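You operate a simulated robot arm through the tools that you are given. There is no shell and no other tool. Be economical: measure what you need, move in short steps, check, and stop when the job is done.

You are at the controls of a simulated two-armed robot. One attempt, no reset.

## Task
Raise the end stop and push the small white board against it.
Fine: lay both foam pads from the teal drawer on the board; close the drawer.

Only the result counts: the job must be done as asked and must still hold three seconds after the hand-in. Knocking over, shifting, dropping, spilling or breaking anything else fails it.

## Robot
Two 7-joint arms with fingered hands on one trunk, on a carriage that runs on a rail from [0, -1.808] to [0, 0.072] (x, y) and turns from -2.286 to 3.508 rad about z. Base frame: it is fixed where the carriage stands at the start and does not move with it; the origin is on the floor, on the carriage's upright axis, x ahead of it, y to its left, z up. Units: m, rad, N and s.
The left shoulder is at the start at [0.07, 0.188, 1.223], the right one opposite. With the tool pointing down near the work surface each hand reaches from about 0.1 to 0.72 m from the robot's upright axis, wherever it stands, measured 20 degrees to its own side. Places, roughly: blue fence [0.5, -0.4, 0.9]; end stop [0.7, -0.1, 0.8]; fence knob [0.5, -0.5, 0.9]; teal drawer [0.7, -0.7, 0.6]; top of the pine bench [1.1, -1.2, 0.9]; white board [1.5, -1.5, 1]. Payload 4 kg a hand.
Tool frame (each hand has its own): the origin (TCP) lies between the finger pads and is the grasp point; the fingertips stand 0.026 m ahead of it; z points along the fingers, y is the line along which they close. The gripper opens to 0.132 m. The gripper's body begins 0.073 m behind the TCP. The gripper is a hand of 4 fingers: y runs from the thumb to the fingers, the wrist lies at [0, 0, -0.224] in the tool frame.
Orientation is that of the tool frame in the base frame, as a unit quaternion [w, x, y, z]. With the fingers straight down and closing along the base's y, the tool's x points along the base's -x, its y along +y and its z along -z.

## Interface
- The arms move only by the tool servo_tool. It takes "left_increments", "right_increments" or both (then of equal length, played together; a hand with none holds still); each is a list of rows, each an object (a shift or turn left out is 0) with "linear": the shift along the tool's x, y, z in m, a list of three; "turn": the turn, a rotation vector about the tool's x, y, z in degrees, a list of three. In form: [{"linear": [tx, ty, tz], "turn": [ax, ay, az]}, ...]. A call has 1 to 20 rows; each row shifts and turns the commanded pose from where the row before left it, along the tool's axes as they then stand. Each row takes 0.2 s and may step no farther than 0.05 m and 0.15 rad from the row before; otherwise, the whole call is refused. A pose out of reach is approached as far as the arm can. The call stops where the force on the tool passes 40 N (or 10 N more than at its start, if that is more) or the arm is blocked; 0.2 s more then pass. In this call time passes only in rows, and 0.2 s behind the last. The reply holds the time, the measured pose of the TCP, the force on the tool along the base axes, the opening and the grip force, in the units named above and with some noise, with the torque about the TCP (base axes, N m) and any sound that the robot's microphone picked up.
- Cameras (640 x 400 px; columns grow to the right, rows downward): "scene" is now at [0.1269, -0.0336, 1.4376]; the picture's right is [-0.39, -0.92, 0.00], its down [-0.64, 0.27, -0.72] and it looks along [0.67, -0.28, -0.69] (base axes); focal length 264 px, centre (320, 200). "left" rides on the left gripper at [-0.073, 0.006, -0.094] in its tool frame; the picture's right is [-0.08, -1.00, 0.00], its down [0.78, -0.06, -0.62] and it looks along [0.61, -0.05, 0.79] (tool axes); focal length 230 px, centre (320, 200). "right" rides on the right gripper at [0.073, 0.006, -0.094] in its tool frame; the picture's right is [-0.08, 1.00, 0.00], its down [-0.78, -0.06, -0.62] and it looks along [-0.61, -0.05, 0.79] (tool axes); focal length 230 px, centre (320, 200). There is no depth. A picture from a camera that has moved, and an enlarged one, comes with that camera's place and axes in the base frame and with its lens.
- capture(camera): a new picture of that camera. No time passes.
- slide_trunk(by): slides the trunk up (or, below 0, down) by that many m; the arms and the scene camera ride with it, the base frame stays. It gives what a move gives, with no picture.
- drive_base(legs): drives the robot by 1 to 6 legs, each [ahead, left, turn to the left] in m, m and rad, along the robot's own axes; the way and the turn of a leg run together, so that a leg with both is an arc; at most 1.5 m and 3.142 rad a leg. The arms and the cameras ride along, it lands a little off, and it stops where it bumps. It keeps to its track: a leg is cut to what the track allows. It gives what a move gives.
- curl_fingers(finger1, finger2, finger3, thumb_bend, hand): sets how far each is bent, from 0 (flat) to 1 (curled in); at 0.3 the hand is open as for a grip, at 0.7 the pads meet at the TCP. One left out holds its place. A second passes; each finger stops where it meets its share of the squeeze, and holds until it gets a number again. It is the only way to open and close the hand. It gives what a move gives, with no picture; readings hold the bend of each and the force on the fingers (four entries, about 0 where the hand has none), thumb and palm.
- head_to(pan, tilt): turns the head with the scene camera to pan (to the left, within 1.501 rad either way) and tilt (down, from -0.506 to 1.204), counted from straight ahead of the robot. It gives what a move gives.
- zoom(camera, box): a new picture of the part [left, top, right, bottom] of that camera's present view, enlarged. No time passes.
- sign_off(): hands the job in; it is judged then, once.

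Go step by step. Nothing tells you exact positions but the pictures and the camera data: compare them with the known pose of the tool, close in by small moves and look again before you grip or let go. The budget is 120 turns and 100 pictures, counting those below and the enlarged ones. Unless the task says otherwise, let go and move clear before handing in, and close with one line.

The tools are called after ">>>" as a command line: name --argument value ..., lists and objects as JSON in quotes. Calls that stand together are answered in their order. servo_tool: Moves the arms, as the interface text tells. Its arguments: {"type":"object","properties":{"left_increments":{"type":"array","items":{"type":"object","properties":{"linear":{"type":"array","items":{"type":"number"}},"turn":{"type":"array","items":{"type":"number"}}}}},"right_increments":{"type":"array","items":{"type":"object","properties":{"linear":{"type":"array","items":{"type":"number"}},"turn":{"type":"array","items":{"type":"number"}}}}}},"required":[]} The other tools are called the same way: slide_trunk (by) slides the trunk up or down; curl_fingers (finger1, finger2, finger3, thumb_bend, hand) moves the fingers one by one; drive_base (legs) drives the base; head_to (pan, tilt) turns the head that bears the scene camera; capture (camera) takes a picture; zoom (camera, box) takes an enlarged picture of a part of a camera's view; sign_off () hands the job in.

At the start:

```text
time: 0.0
left_ee_pos: [0.5582, -0.0147, 1.1008]
left_ee_rot: [0.0, 0.0, 1.0, 0.0]
left_wrist_force: [0.4, 0.3, 0.4]
left_torque: [0.0, 0.02, 0.01]
left_gripper_width: 0.1319
left_grip_force: 0.2
left_shape: jaw
left_bend: [0.3, 0.3, 0.3, 0.3]
left_finger forces: [0.0, 0.0, 0.1, 0.1, 0.0, 0.0]
right_ee_pos: [0.3344, -0.4419, 1.1705]
right_ee_rot: [0.0, 0.0, 1.0, -0.001]
right_wrist_force: [0.6, 0.2, 0.2]
right_torque: [0.01, -0.02, 0.0]
right_gripper_width: 0.1317
right_grip_force: 0.1
right_shape: jaw
right_bend: [0.3, 0.3, 0.3, 0.3]
right_finger forces: [0.0, 0.0, 0.0, 0.0, 0.1, 0.1]
trunk travel left (down, up): [-0.7, 0.24]
robot x, y, heading: [-0.0009, -0.0014, 0.0]
head pan, tilt: [-0.398, 0.761]
```

scene: 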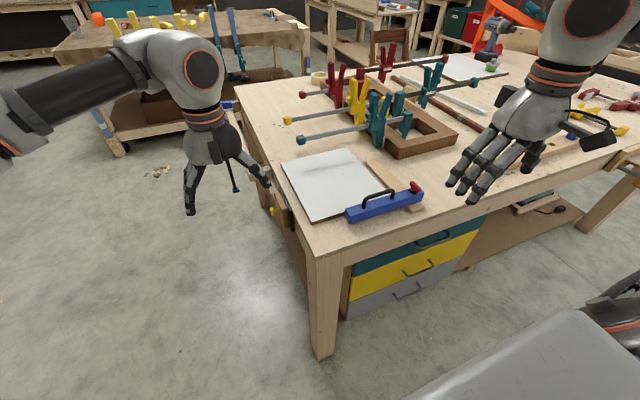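
right: 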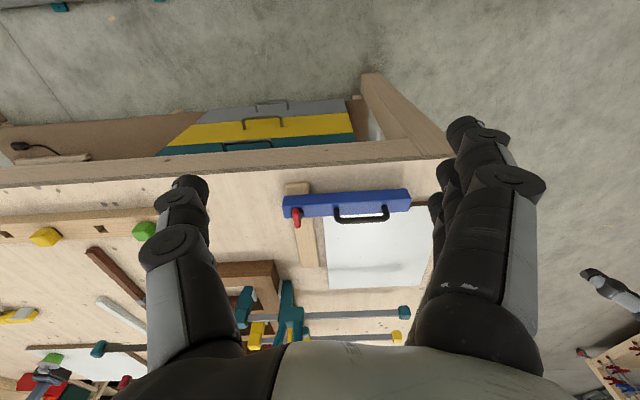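
left: 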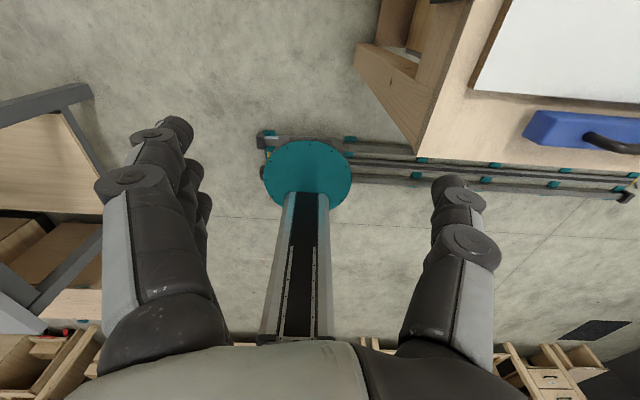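

I see the bench with a white panel beside the blue fence, another white piece further along, and the drawers under the near edge. I'll look closer at the bench end, the fence and the far white piece first.

>>> zoom --camera "scene" --box '[220, 130, 460, 280]'

>>> zoom --camera "scene" --box '[380, 30, 640, 190]'

```text
2.67 times, centred on (340, 205) of scene
camera zoom: at [0.1269, -0.0336, 1.4376], right [-0.39, -0.92, 0.0], down [-0.64, 0.27, -0.72], along [0.67, -0.28, -0.69], focal length 705 px, centre (267, 187)
```

zoom: 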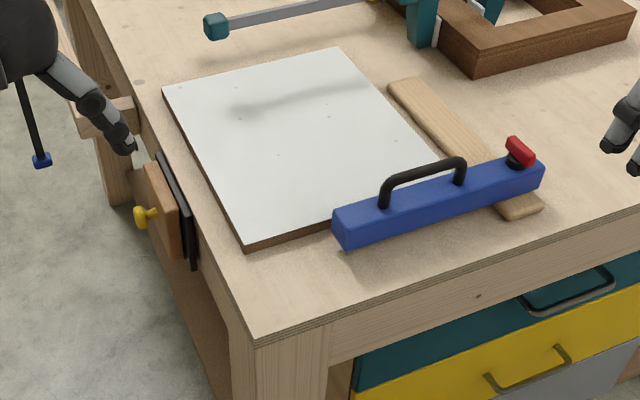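

```text
2.46 times, centred on (510, 110) of scene
camera zoom: at [0.1269, -0.0336, 1.4376], right [-0.39, -0.92, 0.0], down [-0.64, 0.27, -0.72], along [0.67, -0.28, -0.69], focal length 651 px, centre (-148, 422)
```

zoom: 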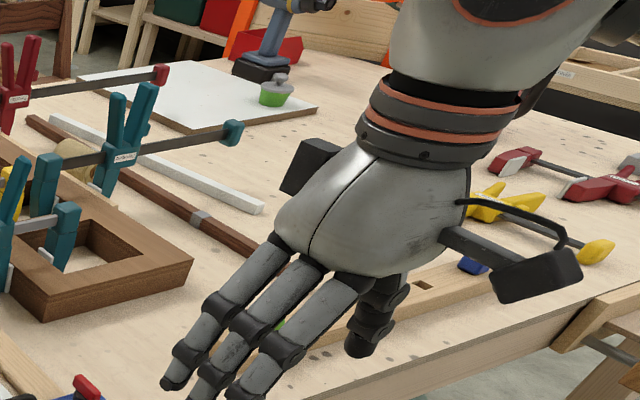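

The near white board at about [0.7, -0.3] is the small one; the far one carries a drill and cup. The end stop is on the bench's left end with a yellow knob, so I'll zoom in on it and on the fence.

>>> zoom --camera "scene" --box '[220, 160, 316, 220]'

>>> zoom --camera "scene" --box '[330, 160, 474, 250]'

>>> zoom --camera "right" --box '[260, 80, 460, 300]'

```text
6.67 times, centred on (268, 190) of scene
camera zoom: at [0.1269, -0.0336, 1.4376], right [-0.39, -0.92, 0.0], down [-0.64, 0.27, -0.72], along [0.67, -0.28, -0.69], focal length 1762 px, centre (667, 267)
```

zoom: 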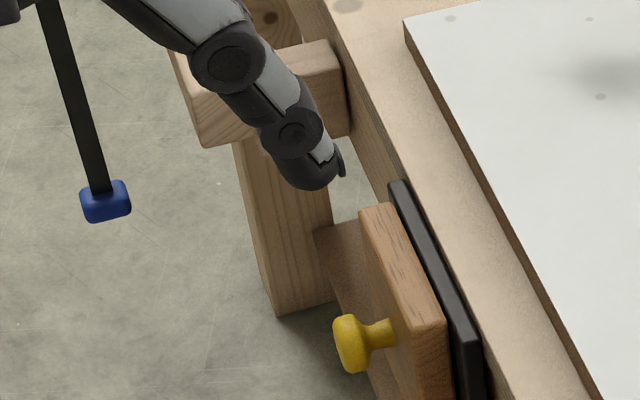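

```text
4.44 times, centred on (402, 205) of scene
camera zoom: at [0.1269, -0.0336, 1.4376], right [-0.39, -0.92, 0.0], down [-0.64, 0.27, -0.72], along [0.67, -0.28, -0.69], focal length 1175 px, centre (-44, 178)
```

zoom: 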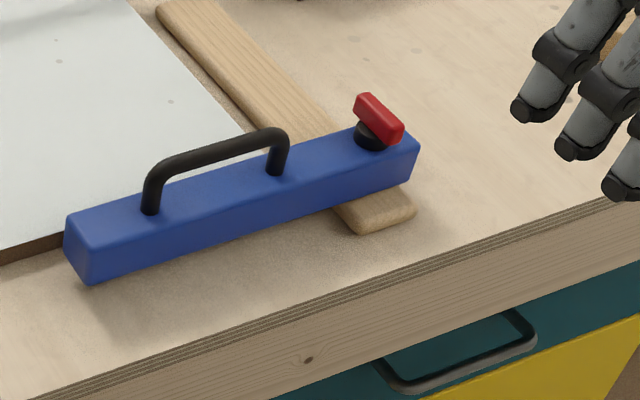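

```text
1.82 times, centred on (360, 190) of right
camera zoom: at [0.2604, -0.4375, 1.2652], right [0.08, 1.0, 0.0], down [0.78, -0.06, 0.62], along [0.61, -0.05, -0.79], focal length 418 px, centre (247, 218)
```

zoom: 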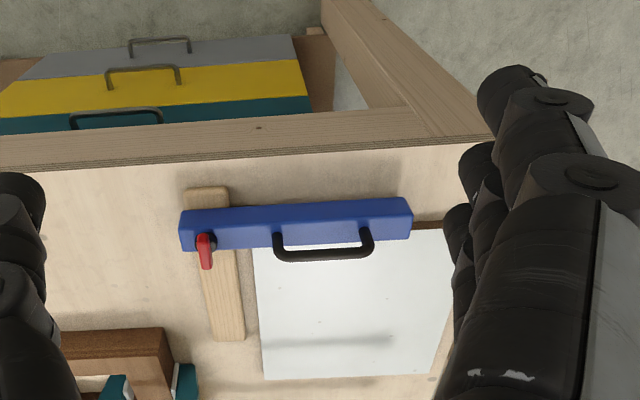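

Fence, strip and board relations aren't clear yet. I'll lower and tilt the right hand in free air so its camera sees the fence at a shallower angle.

>>> servo_tool --right_increments '[{"linear": [0, 0.02, 0.035]}, {"linear": [0, 0.02, 0.035]}, {"linear": [0, 0.02, 0.035]}, {"linear": [0, 0.02, 0.035]}, {"turn": [0, -8, 0]}, {"turn": [0, -8, 0]}, {"turn": [0, -8, 0]}, {"turn": [0, -8, 0]}]'

>>> capture --camera "right"

```text
time: 1.8
left_ee_pos: [0.5561, -0.0235, 1.1003]
left_ee_rot: [0.001, 0.0, 1.0, 0.004]
left_wrist_force: [0.0, -1.6, -0.4]
left_torque: [0.07, -0.01, 0.04]
left_gripper_width: 0.1321
left_grip_force: 0.1
left_shape: jaw
left_bend: [0.3, 0.3, 0.3, 0.3]
left_finger forces: [0.0, 0.1, 0.1, 0.0, 0.0, 0.1]
right_ee_pos: [0.3641, -0.3932, 1.0321]
right_ee_rot: [0.265, 0.006, 0.964, 0.002]
right_wrist_force: [-0.3, -0.9, 1.2]
right_torque: [0.05, -0.01, 0.05]
right_gripper_width: 0.1317
right_grip_force: 0.1
right_shape: jaw
right_bend: [0.3, 0.3, 0.3, 0.3]
right_finger forces: [0.0, 0.0, 0.0, 0.0, 0.0, 0.0]
right hand out of reach, approached as far as the arm can: row 7, 8
trunk travel left (down, up): [-0.7, 0.24]
robot x, y, heading: [0.001, -0.0006, 0.005]
head pan, tilt: [-0.398, 0.761]
```

```text
91 pictures are left
camera right: at [0.252, -0.3879, 1.0777], right [0.07, 1.0, 0.05], down [0.36, -0.07, 0.93], along [0.93, -0.05, -0.36], focal length 230 px, centre (320, 200)
```

right: 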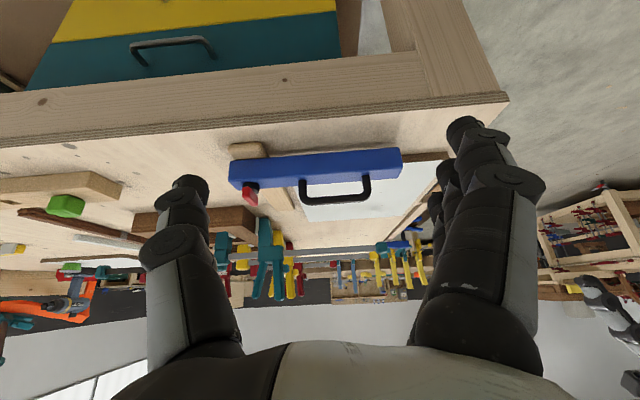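

>>> zoom --camera "right" --box '[212, 90, 472, 230]'

```text
2.46 times, centred on (342, 160) of right
camera zoom: at [0.252, -0.3879, 1.0777], right [0.07, 1.0, 0.05], down [0.36, -0.07, 0.93], along [0.93, -0.05, -0.36], focal length 566 px, centre (266, 298)
```

zoom: 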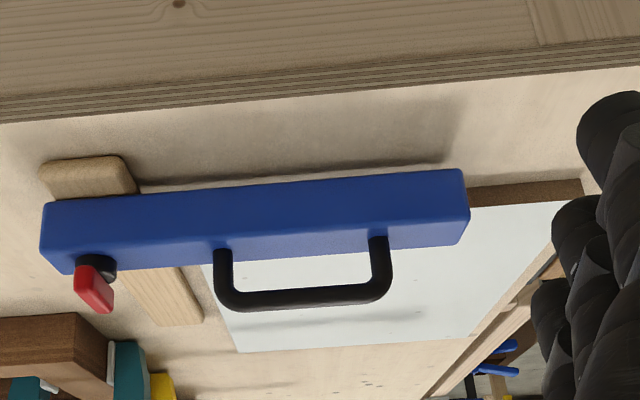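

The fence seems to hang off the wooden strip at about x 0.52–0.55, clear of the board's near edge (x≈0.574), so I'll leave it alone. I'll move the left hand out of the way to see the end stop properly, and raise the right hand back.

>>> servo_tool --left_increments '[{"linear": [0.02, 0.045, 0]}, {"linear": [0.02, 0.045, 0]}, {"linear": [0.02, 0.045, 0]}, {"linear": [0.02, 0.045, 0]}, {"linear": [0.02, 0.045, 0]}]'

>>> zoom --camera "scene" --box '[230, 150, 326, 210]'

>>> capture --camera "left"

```text
time: 3.0
left_ee_pos: [0.4554, 0.2112, 1.1]
left_ee_rot: [0.001, -0.001, 1.0, -0.001]
left_wrist_force: [0.0, 0.7, -0.5]
left_torque: [-0.03, 0.0, -0.01]
left_gripper_width: 0.1318
left_grip_force: 0.0
left_shape: jaw
left_bend: [0.3, 0.3, 0.3, 0.3]
left_finger forces: [0.0, 0.0, 0.0, 0.0, 0.0, 0.1]
right_ee_pos: [0.3632, -0.3864, 1.0365]
right_ee_rot: [0.265, 0.004, 0.964, 0.0]
right_wrist_force: [0.3, 1.0, -0.5]
right_torque: [0.0, 0.0, -0.03]
right_gripper_width: 0.1319
right_grip_force: 0.1
right_shape: jaw
right_bend: [0.3, 0.3, 0.3, 0.3]
right_finger forces: [0.0, 0.0, 0.0, 0.0, 0.0, 0.0]
trunk travel left (down, up): [-0.7, 0.24]
robot x, y, heading: [-0.0015, -0.0016, 0.004]
head pan, tilt: [-0.398, 0.761]
```

```text
6.67 times, centred on (278, 180) of scene
camera zoom: at [0.1257, -0.032, 1.4378], right [-0.39, -0.92, 0.0], down [-0.64, 0.27, -0.72], along [0.67, -0.28, -0.69], focal length 1762 px, centre (600, 333)
```

zoom: 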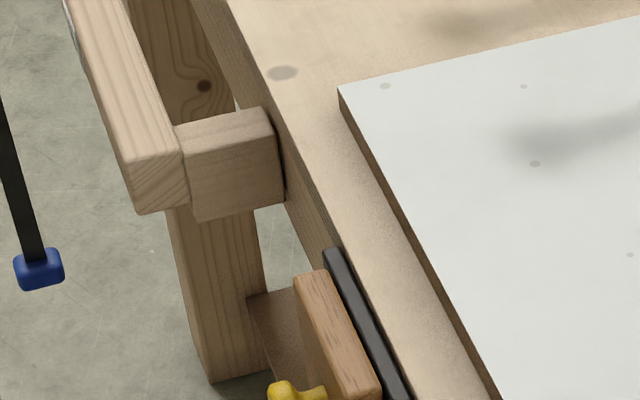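

```text
88 pictures are left
camera left: at [0.5312, 0.2167, 1.1938], right [0.08, -1.0, 0.0], down [-0.79, -0.06, 0.62], along [-0.61, -0.05, -0.79], focal length 230 px, centre (320, 200)
```

left: 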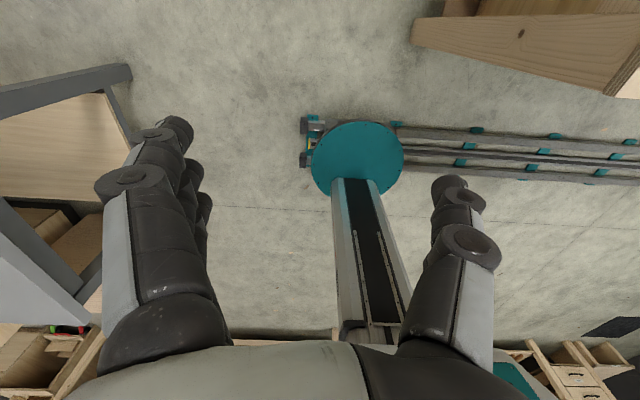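

Now I can see the black plate, the wooden block and the yellow knob on it. I'll turn the robot right a bit so the left hand can reach that bench end, and aim the head at it.

>>> drive_base --legs '[[0, 0.06, -0.4]]'

>>> head_to --pan 0.3 --tilt 0.8

>>> capture --camera "scene"

```text
time: 4.6
left_ee_pos: [0.504, 0.0725, 1.1006]
left_ee_rot: [0.0, 0.2, 0.98, 0.0]
left_wrist_force: [0.4, 0.9, -0.2]
left_torque: [-0.01, 0.02, 0.01]
left_gripper_width: 0.1319
left_grip_force: 0.1
left_shape: jaw
left_bend: [0.3, 0.3, 0.3, 0.3]
left_finger forces: [0.0, 0.0, 0.0, 0.0, 0.0, 0.1]
right_ee_pos: [0.1835, -0.4397, 1.036]
right_ee_rot: [0.257, 0.197, 0.945, -0.052]
right_wrist_force: [0.1, 0.2, -0.8]
right_torque: [0.0, -0.01, 0.03]
right_gripper_width: 0.132
right_grip_force: 0.1
right_shape: jaw
right_bend: [0.3, 0.3, 0.3, 0.3]
right_finger forces: [0.0, 0.0, 0.1, 0.0, 0.0, 0.0]
trunk travel left (down, up): [-0.7, 0.24]
robot x, y, heading: [0.0003, 0.0623, -0.4]
head pan, tilt: [-0.398, 0.761]
```

```text
time: 5.7
left_ee_pos: [0.5036, 0.0723, 1.0995]
left_ee_rot: [0.0, 0.199, 0.98, 0.0]
left_wrist_force: [0.1, 0.4, 0.2]
left_torque: [-0.02, 0.03, 0.02]
left_gripper_width: 0.1321
left_grip_force: 0.2
left_shape: jaw
left_bend: [0.3, 0.3, 0.3, 0.3]
left_finger forces: [0.0, 0.1, 0.1, 0.0, 0.1, 0.0]
right_ee_pos: [0.1834, -0.4406, 1.035]
right_ee_rot: [0.258, 0.197, 0.944, -0.052]
right_wrist_force: [0.6, -0.3, 0.0]
right_torque: [0.02, 0.0, -0.03]
right_gripper_width: 0.1316
right_grip_force: 0.0
right_shape: jaw
right_bend: [0.3, 0.3, 0.3, 0.3]
right_finger forces: [0.0, 0.1, 0.0, 0.0, 0.0, 0.0]
trunk travel left (down, up): [-0.7, 0.24]
robot x, y, heading: [-0.0015, 0.0591, -0.403]
head pan, tilt: [0.3, 0.799]
```

```text
87 pictures are left
camera scene: at [0.1272, 0.0293, 1.4345], right [-0.1, -0.99, 0.0], down [-0.71, 0.07, -0.7], along [0.69, -0.07, -0.72], focal length 264 px, centre (320, 200)
```

scene: 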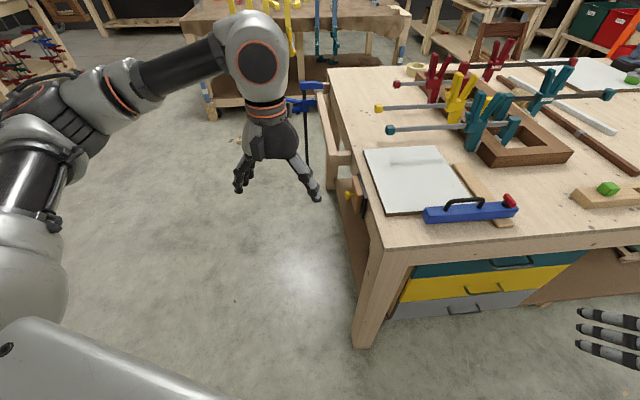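

I'll turn the left wrist about the vertical so its camera looks toward the bench end and its fingers will close along the bench's x.

>>> servo_tool --left_increments '[{"turn": [0, 0, -8]}, {"turn": [0, 0, -8]}, {"turn": [0, 0, -8]}, {"turn": [0, 0, -8]}, {"turn": [0, 0, -8]}, {"turn": [0, 0, -8]}, {"turn": [0, 0, -8]}, {"turn": [0, 0, -8]}, {"turn": [0, 0, -8]}, {"turn": [0, 0, -8]}, {"turn": [0, 0, -8]}, {"turn": [0, 0, -8]}, {"turn": [0, 0, -8]}, {"turn": [0, 0, -8]}]'

>>> capture --camera "left"

```text
time: 8.7
left_ee_pos: [0.5028, 0.0721, 1.1009]
left_ee_rot: [0.0, -0.702, 0.713, 0.0]
left_wrist_force: [0.4, -0.6, 0.4]
left_torque: [0.01, 0.04, 0.01]
left_gripper_width: 0.1321
left_grip_force: 0.0
left_shape: jaw
left_bend: [0.3, 0.3, 0.3, 0.3]
left_finger forces: [0.0, 0.0, 0.0, 0.0, 0.0, 0.0]
right_ee_pos: [0.1833, -0.4396, 1.0349]
right_ee_rot: [0.258, 0.197, 0.944, -0.052]
right_wrist_force: [0.0, -0.3, 0.2]
right_torque: [-0.02, 0.02, -0.01]
right_gripper_width: 0.1319
right_grip_force: 0.1
right_shape: jaw
right_bend: [0.3, 0.3, 0.3, 0.3]
right_finger forces: [0.0, 0.0, 0.1, 0.0, 0.0, 0.0]
trunk travel left (down, up): [-0.7, 0.24]
robot x, y, heading: [0.0028, 0.0565, -0.396]
head pan, tilt: [0.3, 0.799]
```

```text
86 pictures are left
camera left: at [0.5001, 0.146, 1.1934], right [1.0, 0.06, 0.0], down [0.05, -0.79, 0.62], along [0.04, -0.62, -0.79], focal length 230 px, centre (320, 200)
```

left: 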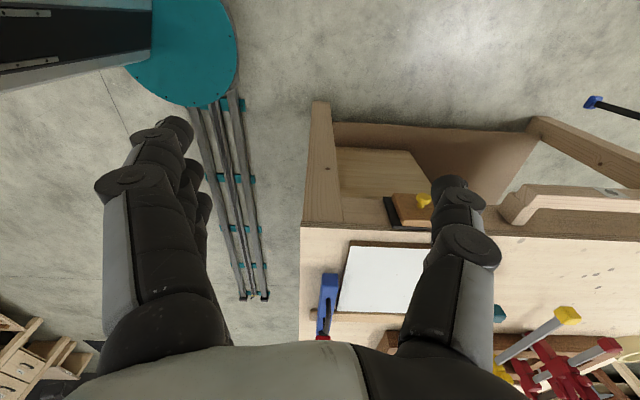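

The wrist turn worked and the stop is in view. I'll move closer over it and look.

>>> servo_tool --left_increments '[{"linear": [-0.01, -0.036, 0.02]}, {"linear": [-0.01, -0.036, 0.02]}, {"linear": [-0.01, -0.036, 0.02]}, {"linear": [-0.01, -0.036, 0.02]}, {"linear": [-0.01, -0.036, 0.02]}]'

>>> capture --camera "left"

```text
time: 9.9
left_ee_pos: [0.6859, 0.1195, 0.9982]
left_ee_rot: [-0.001, -0.701, 0.713, 0.0]
left_wrist_force: [-0.1, -0.2, -1.2]
left_torque: [0.0, -0.01, -0.01]
left_gripper_width: 0.132
left_grip_force: 0.1
left_shape: jaw
left_bend: [0.3, 0.3, 0.3, 0.3]
left_finger forces: [0.0, 0.0, 0.0, 0.0, 0.0, 0.0]
right_ee_pos: [0.1852, -0.441, 1.0352]
right_ee_rot: [0.258, 0.196, 0.945, -0.052]
right_wrist_force: [0.3, 0.6, -0.3]
right_torque: [-0.01, 0.01, 0.0]
right_gripper_width: 0.1318
right_grip_force: 0.0
right_shape: jaw
right_bend: [0.3, 0.3, 0.3, 0.3]
right_finger forces: [0.1, 0.0, 0.1, 0.0, 0.0, 0.0]
trunk travel left (down, up): [-0.7, 0.24]
robot x, y, heading: [-0.0009, 0.0583, -0.401]
head pan, tilt: [0.3, 0.799]
```

```text
85 pictures are left
camera left: at [0.6833, 0.1933, 1.0911], right [1.0, 0.06, 0.0], down [0.05, -0.79, 0.62], along [0.04, -0.62, -0.79], focal length 230 px, centre (320, 200)
```

left: 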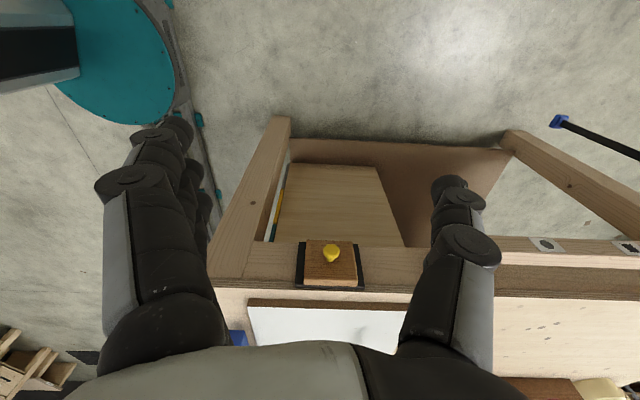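

>>> zoom --camera "left" --box '[240, 210, 420, 320]'

>>> zoom --camera "scene" --box '[300, 140, 420, 240]'

```text
3.56 times, centred on (330, 265) of left
camera zoom: at [0.6833, 0.1933, 1.0911], right [1.0, 0.06, 0.0], down [0.05, -0.79, 0.62], along [0.04, -0.62, -0.79], focal length 818 px, centre (284, -31)
```

zoom: 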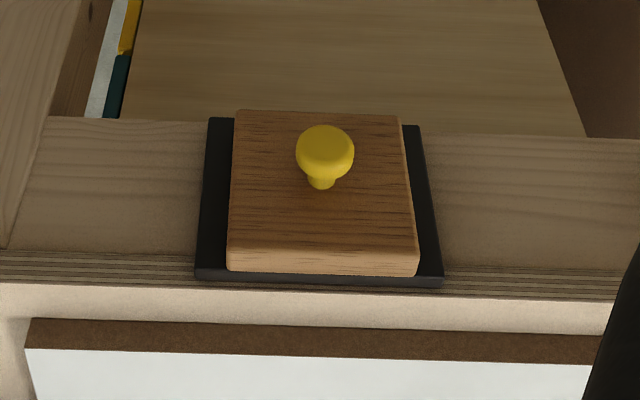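

```text
4.00 times, centred on (360, 190) of scene
camera zoom: at [0.1282, 0.0294, 1.4344], right [-0.1, -0.99, 0.0], down [-0.71, 0.07, -0.7], along [0.69, -0.07, -0.72], focal length 1057 px, centre (160, 240)
```

zoom: 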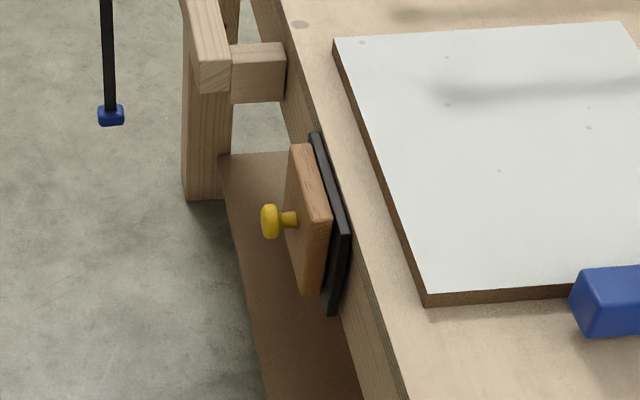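

The knob is at about [0.723, -0.12, 0.83] and sticks out toward +y. I'll tilt the left hand toward horizontal, fingers pointing at the knob.

>>> servo_tool --left_increments '[{"turn": [0, 8, 0]}, {"turn": [0, 8, 0]}, {"turn": [0, 8, 0]}, {"turn": [0, 8, 0]}, {"turn": [0, 8, 0]}, {"turn": [0, 8, 0]}, {"turn": [0, 8, 0]}, {"turn": [0, 8, 0]}]'

>>> capture --camera "left"

>>> capture --camera "scene"

```text
time: 11.7
left_ee_pos: [0.6842, 0.121, 1.0006]
left_ee_rot: [-0.378, -0.594, 0.604, -0.373]
left_wrist_force: [-0.3, 0.0, 0.8]
left_torque: [-0.01, 0.03, 0.01]
left_gripper_width: 0.1319
left_grip_force: 0.1
left_shape: jaw
left_bend: [0.3, 0.3, 0.3, 0.3]
left_finger forces: [0.0, 0.0, 0.0, 0.1, 0.1, 0.0]
right_ee_pos: [0.1839, -0.4393, 1.0354]
right_ee_rot: [0.258, 0.196, 0.945, -0.051]
right_wrist_force: [-1.0, 0.0, 0.3]
right_torque: [-0.02, -0.03, -0.03]
right_gripper_width: 0.1317
right_grip_force: 0.1
right_shape: jaw
right_bend: [0.3, 0.3, 0.3, 0.3]
right_finger forces: [0.0, 0.0, 0.1, 0.1, 0.0, 0.1]
trunk travel left (down, up): [-0.7, 0.24]
robot x, y, heading: [0.001, 0.0615, -0.4]
head pan, tilt: [0.3, 0.799]
```

```text
82 pictures are left
camera left: at [0.6821, 0.2364, 0.9755], right [1.0, 0.02, -0.07], down [0.06, 0.21, 0.98], along [0.03, -0.98, 0.21], focal length 230 px, centre (320, 200)
```

left: 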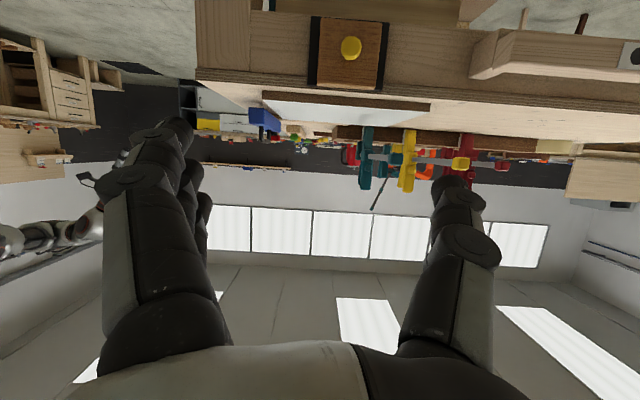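

```text
81 pictures are left
camera scene: at [0.1274, 0.0298, 1.4346], right [-0.1, -0.99, 0.0], down [-0.71, 0.07, -0.7], along [0.69, -0.07, -0.72], focal length 264 px, centre (320, 200)
```

scene: 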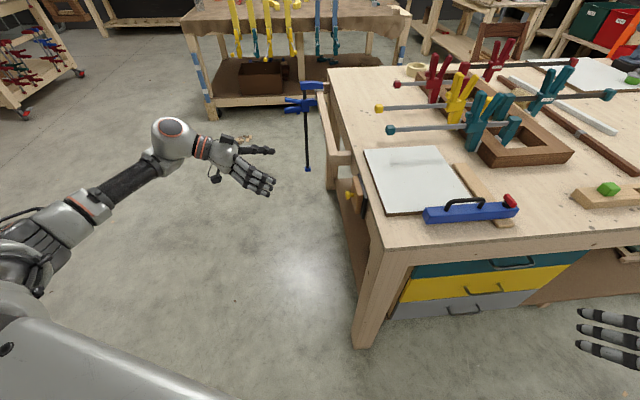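

The side-on view confirms the knob at [0.722, -0.12, 0.83] and the block spanning z 0.79–0.88. I'll bring the hand horizontal and line it up with the knob, stopping short.

>>> servo_tool --left_increments '[{"turn": [0, 8, 0]}, {"turn": [0, 8, 0]}, {"turn": [0, 8, 0]}, {"linear": [-0.042, -0.0095, 0]}, {"linear": [-0.042, -0.0095, 0]}, {"linear": [-0.042, -0.0095, 0]}, {"linear": [-0.042, -0.0095, 0]}, {"linear": [0, 0, 0.04]}, {"linear": [0, 0, 0.04]}, {"linear": [0, 0, 0.04]}]'

>>> capture --camera "left"

>>> zoom --camera "scene" --box '[240, 130, 432, 250]'

```text
time: 13.9
left_ee_pos: [0.7205, 0.005, 0.8276]
left_ee_rot: [-0.495, -0.505, 0.513, -0.487]
left_wrist_force: [0.3, 0.1, 0.0]
left_torque: [-0.03, 0.01, -0.02]
left_gripper_width: 0.1317
left_grip_force: 0.1
left_shape: jaw
left_bend: [0.3, 0.3, 0.3, 0.3]
left_finger forces: [0.0, 0.0, 0.0, 0.0, 0.0, 0.0]
right_ee_pos: [0.1834, -0.4408, 1.0348]
right_ee_rot: [0.258, 0.197, 0.944, -0.053]
right_wrist_force: [0.3, -0.2, -1.0]
right_torque: [0.04, 0.01, 0.04]
right_gripper_width: 0.1322
right_grip_force: 0.0
right_shape: jaw
right_bend: [0.3, 0.3, 0.3, 0.3]
right_finger forces: [0.1, 0.0, 0.0, 0.1, 0.1, 0.0]
trunk travel left (down, up): [-0.7, 0.24]
robot x, y, heading: [-0.0026, 0.063, -0.402]
head pan, tilt: [0.3, 0.799]
```

```text
80 pictures are left
camera left: at [0.7177, 0.1011, 0.7575], right [1.0, -0.01, -0.08], down [0.07, 0.59, 0.81], along [0.03, -0.81, 0.59], focal length 230 px, centre (320, 200)
```

left: 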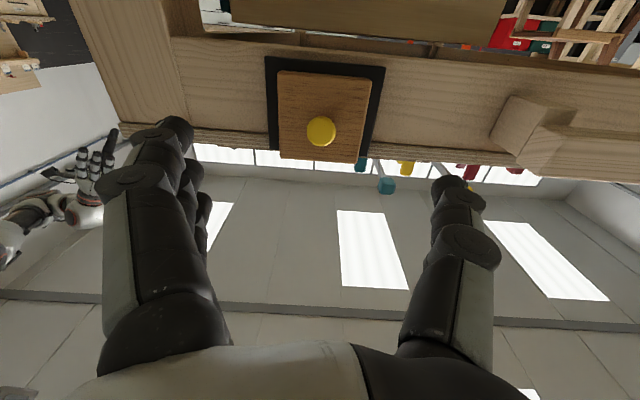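

```text
3.33 times, centred on (336, 190) of scene
camera zoom: at [0.1272, 0.0282, 1.4345], right [-0.1, -0.99, 0.0], down [-0.71, 0.07, -0.7], along [0.69, -0.07, -0.72], focal length 881 px, centre (267, 233)
```

zoom: 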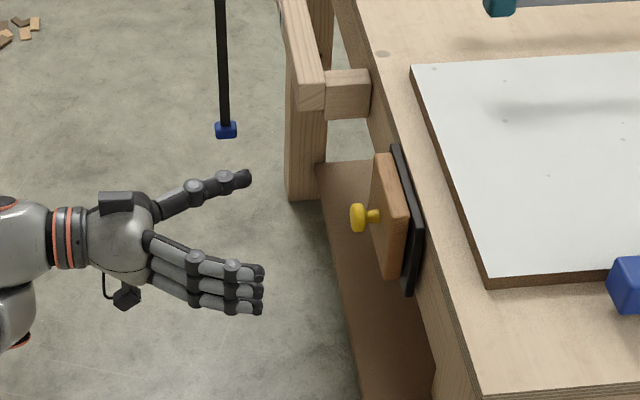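

The hand is lined up with the knob (just ~6 mm low). Advancing until the knob head is between the fingers.

>>> servo_tool --left_increments '[{"linear": [0.003, 0, 0.036]}, {"linear": [0.003, 0, 0.036]}, {"linear": [0, 0, 0.036]}]'

>>> zoom --camera "scene" --box '[280, 140, 424, 230]'

>>> capture --camera "left"

```text
time: 14.7
left_ee_pos: [0.7184, -0.1057, 0.8315]
left_ee_rot: [-0.495, -0.504, 0.513, -0.487]
left_wrist_force: [-0.4, 0.3, 0.2]
left_torque: [0.03, 0.02, -0.03]
left_gripper_width: 0.1315
left_grip_force: 0.1
left_shape: jaw
left_bend: [0.3, 0.3, 0.3, 0.3]
left_finger forces: [0.0, 0.0, 0.0, 0.1, 0.1, 0.0]
right_ee_pos: [0.1835, -0.4424, 1.0346]
right_ee_rot: [0.258, 0.196, 0.945, -0.052]
right_wrist_force: [-0.4, 0.0, 0.4]
right_torque: [0.03, -0.01, -0.03]
right_gripper_width: 0.132
right_grip_force: 0.0
right_shape: jaw
right_bend: [0.3, 0.3, 0.3, 0.3]
right_finger forces: [0.0, 0.1, 0.0, 0.0, 0.1, 0.0]
trunk travel left (down, up): [-0.7, 0.24]
robot x, y, heading: [-0.0031, 0.0603, -0.399]
head pan, tilt: [0.3, 0.799]
```

```text
4.44 times, centred on (352, 185) of scene
camera zoom: at [0.1273, 0.0281, 1.4345], right [-0.1, -0.99, 0.0], down [-0.71, 0.07, -0.7], along [0.69, -0.07, -0.72], focal length 1175 px, centre (178, 267)
```

zoom: 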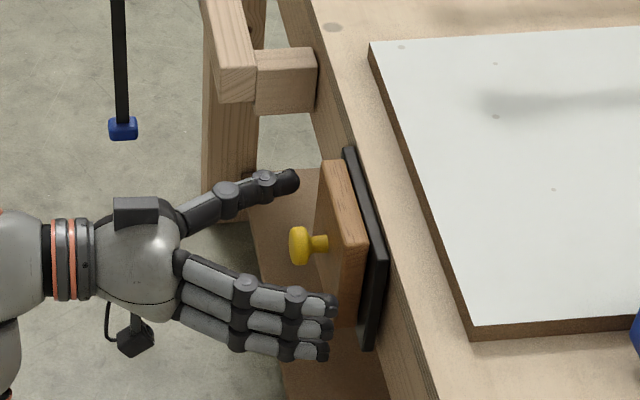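

```text
77 pictures are left
camera left: at [0.7164, -0.0087, 0.761], right [1.0, -0.01, -0.08], down [0.07, 0.59, 0.81], along [0.03, -0.81, 0.59], focal length 230 px, centre (320, 200)
```

left: 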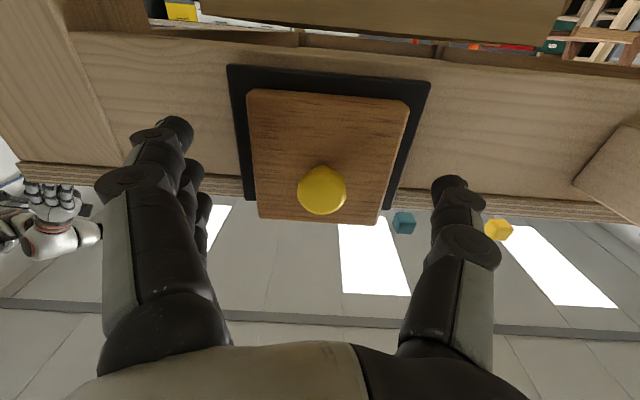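

The knob head sits between the fingers and thumb; closing.

>>> curl_fingers --hand "left" --finger1 0.7 --finger2 0.7 --finger3 0.7 --thumb_bend 0.7

>>> zoom --camera "scene" --box '[280, 140, 424, 230]'

>>> capture --camera "left"

```text
time: 15.7
left_ee_pos: [0.7199, -0.1049, 0.8311]
left_ee_rot: [-0.495, -0.504, 0.513, -0.487]
left_wrist_force: [6.9, -4.2, 0.9]
left_torque: [-0.03, -0.02, 0.06]
left_gripper_width: 0.0221
left_grip_force: 6.7
left_shape: fingers
left_bend: [0.7, 0.65, 0.7, 0.66]
left_finger forces: [0.0, 3.7, 0.2, 0.0, 9.9, 0.1]
right_ee_pos: [0.1843, -0.4401, 1.0348]
right_ee_rot: [0.258, 0.197, 0.945, -0.052]
right_wrist_force: [-0.4, 0.1, 0.5]
right_torque: [-0.03, 0.01, 0.02]
right_gripper_width: 0.1319
right_grip_force: 0.1
right_shape: jaw
right_bend: [0.3, 0.3, 0.3, 0.3]
right_finger forces: [0.0, 0.1, 0.1, 0.0, 0.0, 0.1]
trunk travel left (down, up): [-0.7, 0.24]
robot x, y, heading: [-0.0003, 0.0603, -0.399]
head pan, tilt: [0.3, 0.799]
```

```text
4.44 times, centred on (352, 185) of scene
camera zoom: at [0.1279, 0.0287, 1.4345], right [-0.1, -0.99, 0.0], down [-0.71, 0.07, -0.7], along [0.69, -0.07, -0.72], focal length 1175 px, centre (178, 267)
```

zoom: 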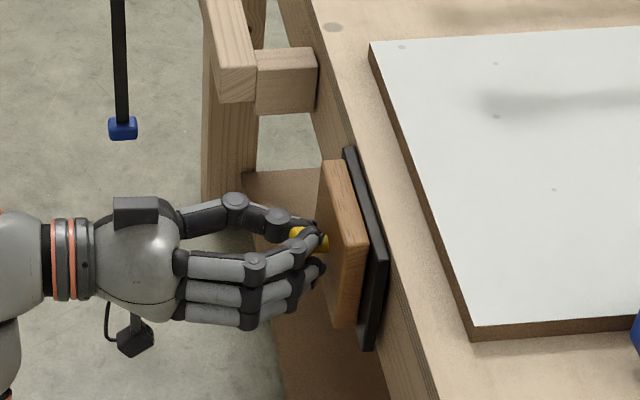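

```text
75 pictures are left
camera left: at [0.7167, -0.0084, 0.7609], right [1.0, -0.01, -0.08], down [0.07, 0.59, 0.81], along [0.03, -0.81, 0.59], focal length 230 px, centre (320, 200)
```

left: 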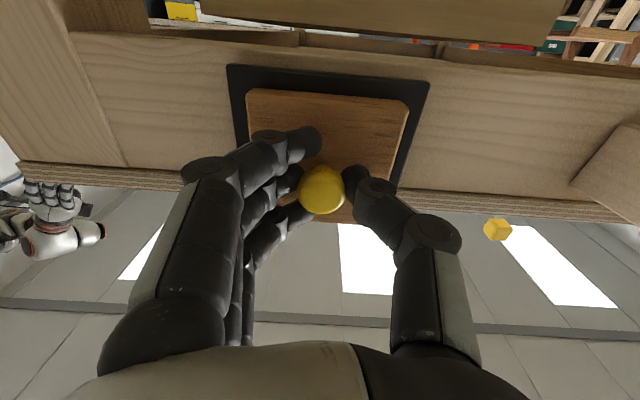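

The knob is held between middle finger and thumb with another finger beneath it. Trying a small lift.

>>> servo_tool --left_increments '[{"linear": [0.008, 0, 0]}, {"linear": [0.008, 0, 0]}, {"linear": [0.008, 0, 0]}]'

>>> zoom --camera "scene" --box '[280, 140, 424, 230]'

```text
time: 16.5
left_ee_pos: [0.7193, -0.1048, 0.8532]
left_ee_rot: [-0.496, -0.504, 0.513, -0.486]
left_wrist_force: [4.4, -4.1, -3.2]
left_torque: [0.06, 0.01, 0.07]
left_gripper_width: 0.0222
left_grip_force: 6.7
left_shape: fingers
left_bend: [0.7, 0.65, 0.7, 0.66]
left_finger forces: [0.1, 3.9, 0.0, 0.0, 9.5, 0.1]
right_ee_pos: [0.1847, -0.4406, 1.0341]
right_ee_rot: [0.258, 0.197, 0.944, -0.053]
right_wrist_force: [0.3, 0.2, 0.2]
right_torque: [0.02, -0.02, 0.01]
right_gripper_width: 0.1319
right_grip_force: 0.0
right_shape: jaw
right_bend: [0.3, 0.3, 0.3, 0.3]
right_finger forces: [0.0, 0.0, 0.0, 0.0, 0.0, 0.1]
trunk travel left (down, up): [-0.7, 0.24]
robot x, y, heading: [0.0015, 0.0592, -0.399]
head pan, tilt: [0.3, 0.799]
```

```text
4.44 times, centred on (352, 185) of scene
camera zoom: at [0.1286, 0.029, 1.4344], right [-0.1, -0.99, 0.0], down [-0.71, 0.07, -0.7], along [0.69, -0.07, -0.72], focal length 1175 px, centre (178, 267)
```

zoom: 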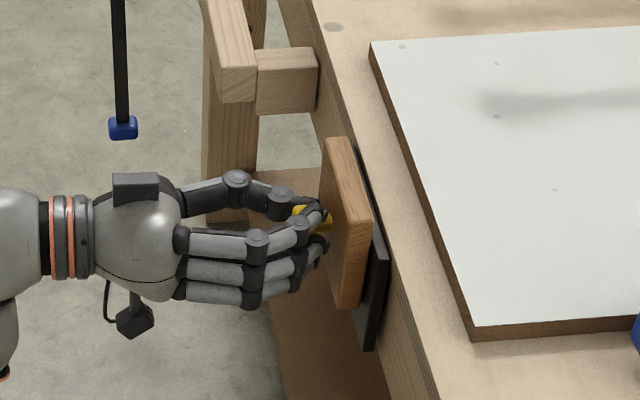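

The block slides up freely. I'll keep raising until it resists or clicks.

>>> servo_tool --left_increments '[{"linear": [0.008, 0, 0]}, {"linear": [0.008, 0, 0]}, {"linear": [0.008, 0, 0]}, {"linear": [0.008, 0, 0]}, {"linear": [0.006, 0, 0]}]'

>>> zoom --camera "scene" --box '[280, 140, 424, 230]'

```text
time: 17.7
left_ee_pos: [0.7176, -0.1071, 0.8956]
left_ee_rot: [-0.496, -0.503, 0.514, -0.487]
left_wrist_force: [-4.8, -3.7, -2.5]
left_torque: [-0.05, 0.05, -0.05]
left_gripper_width: 0.0194
left_grip_force: 2.3
left_shape: fingers
left_bend: [0.65, 0.7, 0.7, 0.7]
left_finger forces: [4.8, 0.0, 0.0, 0.0, 0.0, 0.0]
right_ee_pos: [0.183, -0.4399, 1.0348]
right_ee_rot: [0.258, 0.197, 0.944, -0.052]
right_wrist_force: [0.2, -0.7, -0.1]
right_torque: [0.0, -0.01, 0.0]
right_gripper_width: 0.1323
right_grip_force: 0.0
right_shape: jaw
right_bend: [0.3, 0.3, 0.3, 0.3]
right_finger forces: [0.1, 0.0, 0.0, 0.0, 0.0, 0.1]
trunk travel left (down, up): [-0.7, 0.24]
robot x, y, heading: [0.0009, 0.059, -0.401]
head pan, tilt: [0.3, 0.799]
```

```text
4.44 times, centred on (352, 185) of scene
camera zoom: at [0.1264, 0.0292, 1.4347], right [-0.1, -0.99, 0.0], down [-0.71, 0.07, -0.7], along [0.69, -0.07, -0.72], focal length 1175 px, centre (178, 267)
```

zoom: 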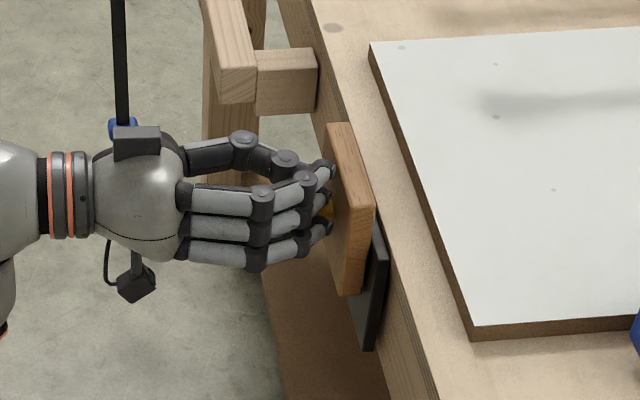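

The hand slipped up past the knob, perhaps because the block reached its limit or catch. Looking with the hand camera.

>>> capture --camera "left"

```text
72 pictures are left
camera left: at [0.716, -0.0105, 0.8237], right [1.0, -0.02, -0.08], down [0.07, 0.59, 0.8], along [0.03, -0.81, 0.59], focal length 230 px, centre (320, 200)
```

left: 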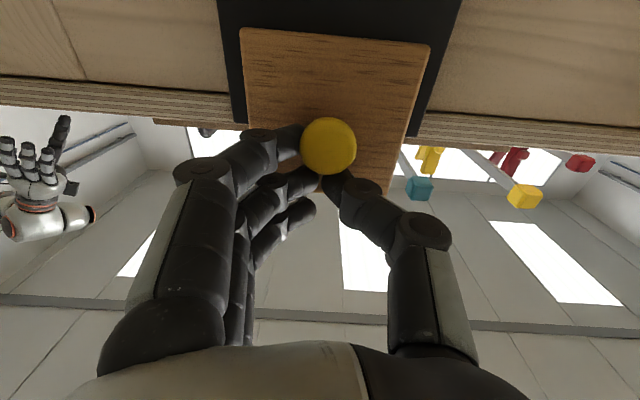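

The knob is up at z≈0.87 (raised about 35 mm) but my grip slid. I'll open and see whether the block stays up by itself.

>>> curl_fingers --hand "left" --finger1 0.4 --finger2 0.4 --finger3 0.4 --thumb_bend 0.4

>>> capture --camera "left"

```text
time: 18.7
left_ee_pos: [0.7194, -0.1056, 0.8922]
left_ee_rot: [-0.495, -0.505, 0.513, -0.487]
left_wrist_force: [0.6, -0.3, 0.4]
left_torque: [-0.03, -0.01, -0.02]
left_gripper_width: 0.1028
left_grip_force: 0.0
left_shape: fingers
left_bend: [0.4, 0.4, 0.4, 0.4]
left_finger forces: [0.0, 0.0, 0.1, 0.0, 0.1, 0.0]
right_ee_pos: [0.1842, -0.4403, 1.0354]
right_ee_rot: [0.258, 0.198, 0.944, -0.053]
right_wrist_force: [0.5, -0.5, 0.5]
right_torque: [-0.03, -0.03, 0.01]
right_gripper_width: 0.1321
right_grip_force: 0.1
right_shape: jaw
right_bend: [0.3, 0.3, 0.3, 0.3]
right_finger forces: [0.0, 0.0, 0.0, 0.0, 0.0, 0.1]
trunk travel left (down, up): [-0.7, 0.24]
robot x, y, heading: [0.0004, 0.0617, -0.402]
head pan, tilt: [0.3, 0.799]
```

```text
71 pictures are left
camera left: at [0.7166, -0.0098, 0.8224], right [1.0, -0.01, -0.08], down [0.07, 0.59, 0.81], along [0.03, -0.81, 0.59], focal length 230 px, centre (320, 200)
```

left: 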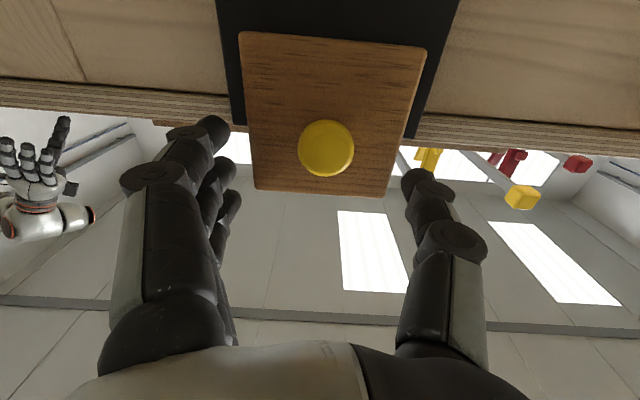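

The block stays up by itself. I'll go lower, close the fingers into a ledge under the knob, and push it up to its limit.

>>> servo_tool --left_increments '[{"linear": [-0.025, 0, 0]}, {"linear": [-0.025, 0, 0]}, {"linear": [-0.026, 0, 0]}]'

>>> curl_fingers --hand "left" --finger1 0.7 --finger2 0.7 --finger3 0.7 --thumb_bend 0.7

>>> capture --camera "left"

```text
time: 19.5
left_ee_pos: [0.7184, -0.1042, 0.8159]
left_ee_rot: [-0.495, -0.504, 0.514, -0.486]
left_wrist_force: [0.2, 0.1, 0.0]
left_torque: [-0.02, 0.0, -0.02]
left_gripper_width: 0.1031
left_grip_force: 0.1
left_shape: fingers
left_bend: [0.4, 0.4, 0.4, 0.4]
left_finger forces: [0.0, 0.1, 0.0, 0.0, 0.0, 0.0]
right_ee_pos: [0.1839, -0.4398, 1.0351]
right_ee_rot: [0.257, 0.197, 0.945, -0.052]
right_wrist_force: [0.1, -0.5, -0.4]
right_torque: [-0.02, 0.01, 0.01]
right_gripper_width: 0.132
right_grip_force: 0.0
right_shape: jaw
right_bend: [0.3, 0.3, 0.3, 0.3]
right_finger forces: [0.0, 0.0, 0.1, 0.0, 0.1, 0.0]
trunk travel left (down, up): [-0.7, 0.24]
robot x, y, heading: [-0.0025, 0.061, -0.4]
head pan, tilt: [0.3, 0.799]
```

```text
time: 20.5
left_ee_pos: [0.7174, -0.1041, 0.8161]
left_ee_rot: [-0.495, -0.505, 0.513, -0.487]
left_wrist_force: [1.6, -0.4, 0.4]
left_torque: [-0.01, 0.02, 0.01]
left_gripper_width: 0.0146
left_grip_force: 0.0
left_shape: fingers
left_bend: [0.7, 0.7, 0.7, 0.7]
left_finger forces: [0.0, 0.1, 0.0, 0.0, 0.1, 0.0]
right_ee_pos: [0.1847, -0.4391, 1.0343]
right_ee_rot: [0.258, 0.196, 0.945, -0.052]
right_wrist_force: [0.4, 0.8, 0.5]
right_torque: [0.0, 0.02, -0.01]
right_gripper_width: 0.1319
right_grip_force: 0.1
right_shape: jaw
right_bend: [0.3, 0.3, 0.3, 0.3]
right_finger forces: [0.0, 0.0, 0.0, 0.1, 0.0, 0.0]
trunk travel left (down, up): [-0.7, 0.24]
robot x, y, heading: [-0.0, 0.0587, -0.402]
head pan, tilt: [0.3, 0.799]
```

```text
70 pictures are left
camera left: at [0.7154, -0.0076, 0.7459], right [1.0, -0.01, -0.08], down [0.07, 0.59, 0.81], along [0.03, -0.81, 0.59], focal length 230 px, centre (320, 200)
```

left: 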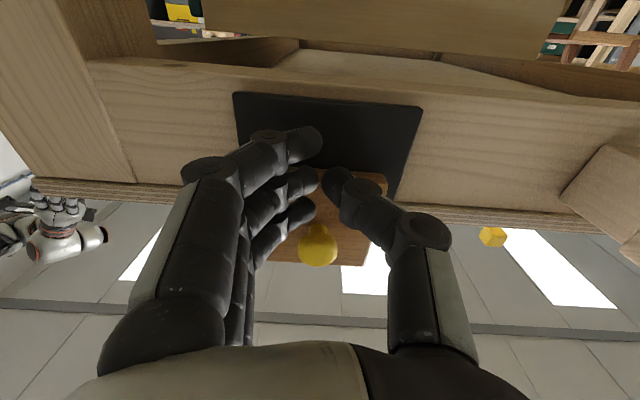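

The top finger lies just under the knob. Curling it a bit further, then raising gently.

>>> curl_fingers --hand "left" --finger3 0.8

>>> servo_tool --left_increments '[{"linear": [0.007, 0, 0]}, {"linear": [0.007, 0, 0]}, {"linear": [0.007, 0, 0]}, {"linear": [0.007, 0, 0]}]'

>>> capture --camera "left"

```text
time: 21.5
left_ee_pos: [0.7179, -0.1036, 0.8156]
left_ee_rot: [-0.495, -0.504, 0.513, -0.487]
left_wrist_force: [-0.1, 0.8, 0.0]
left_torque: [0.03, 0.02, -0.02]
left_gripper_width: 0.0146
left_grip_force: 0.0
left_shape: fingers
left_bend: [0.7, 0.7, 0.8, 0.7]
left_finger forces: [0.0, 0.0, 0.0, 0.0, 0.0, 0.0]
right_ee_pos: [0.1838, -0.4401, 1.0353]
right_ee_rot: [0.258, 0.197, 0.944, -0.052]
right_wrist_force: [-0.6, -1.0, 0.3]
right_torque: [0.0, 0.04, 0.02]
right_gripper_width: 0.1319
right_grip_force: 0.1
right_shape: jaw
right_bend: [0.3, 0.3, 0.3, 0.3]
right_finger forces: [0.0, 0.1, 0.0, 0.1, 0.0, 0.0]
trunk travel left (down, up): [-0.7, 0.24]
robot x, y, heading: [0.0025, 0.0604, -0.401]
head pan, tilt: [0.3, 0.799]
```

```text
time: 22.5
left_ee_pos: [0.7187, -0.1034, 0.8457]
left_ee_rot: [-0.496, -0.503, 0.513, -0.488]
left_wrist_force: [0.3, 5.1, 0.2]
left_torque: [-0.12, 0.01, 0.07]
left_gripper_width: 0.0147
left_grip_force: 2.1
left_shape: fingers
left_bend: [0.7, 0.7, 0.82, 0.7]
left_finger forces: [0.0, 0.1, 4.9, 0.0, 0.0, 0.0]
right_ee_pos: [0.1834, -0.4392, 1.0357]
right_ee_rot: [0.258, 0.196, 0.945, -0.052]
right_wrist_force: [0.3, -0.8, -0.1]
right_torque: [-0.01, -0.03, -0.01]
right_gripper_width: 0.1318
right_grip_force: 0.2
right_shape: jaw
right_bend: [0.3, 0.3, 0.3, 0.3]
right_finger forces: [0.0, 0.0, 0.0, 0.0, 0.1, 0.1]
trunk travel left (down, up): [-0.7, 0.24]
robot x, y, heading: [0.0016, 0.0569, -0.398]
head pan, tilt: [0.3, 0.799]
```

```text
69 pictures are left
camera left: at [0.7159, -0.0075, 0.776], right [1.0, -0.01, -0.08], down [0.07, 0.59, 0.81], along [0.03, -0.81, 0.59], focal length 230 px, centre (320, 200)
```

left: 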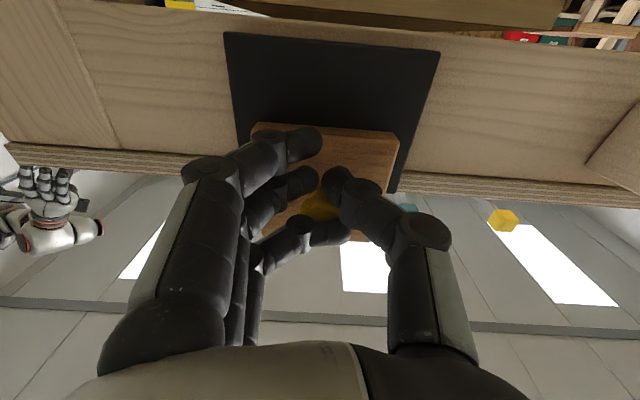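

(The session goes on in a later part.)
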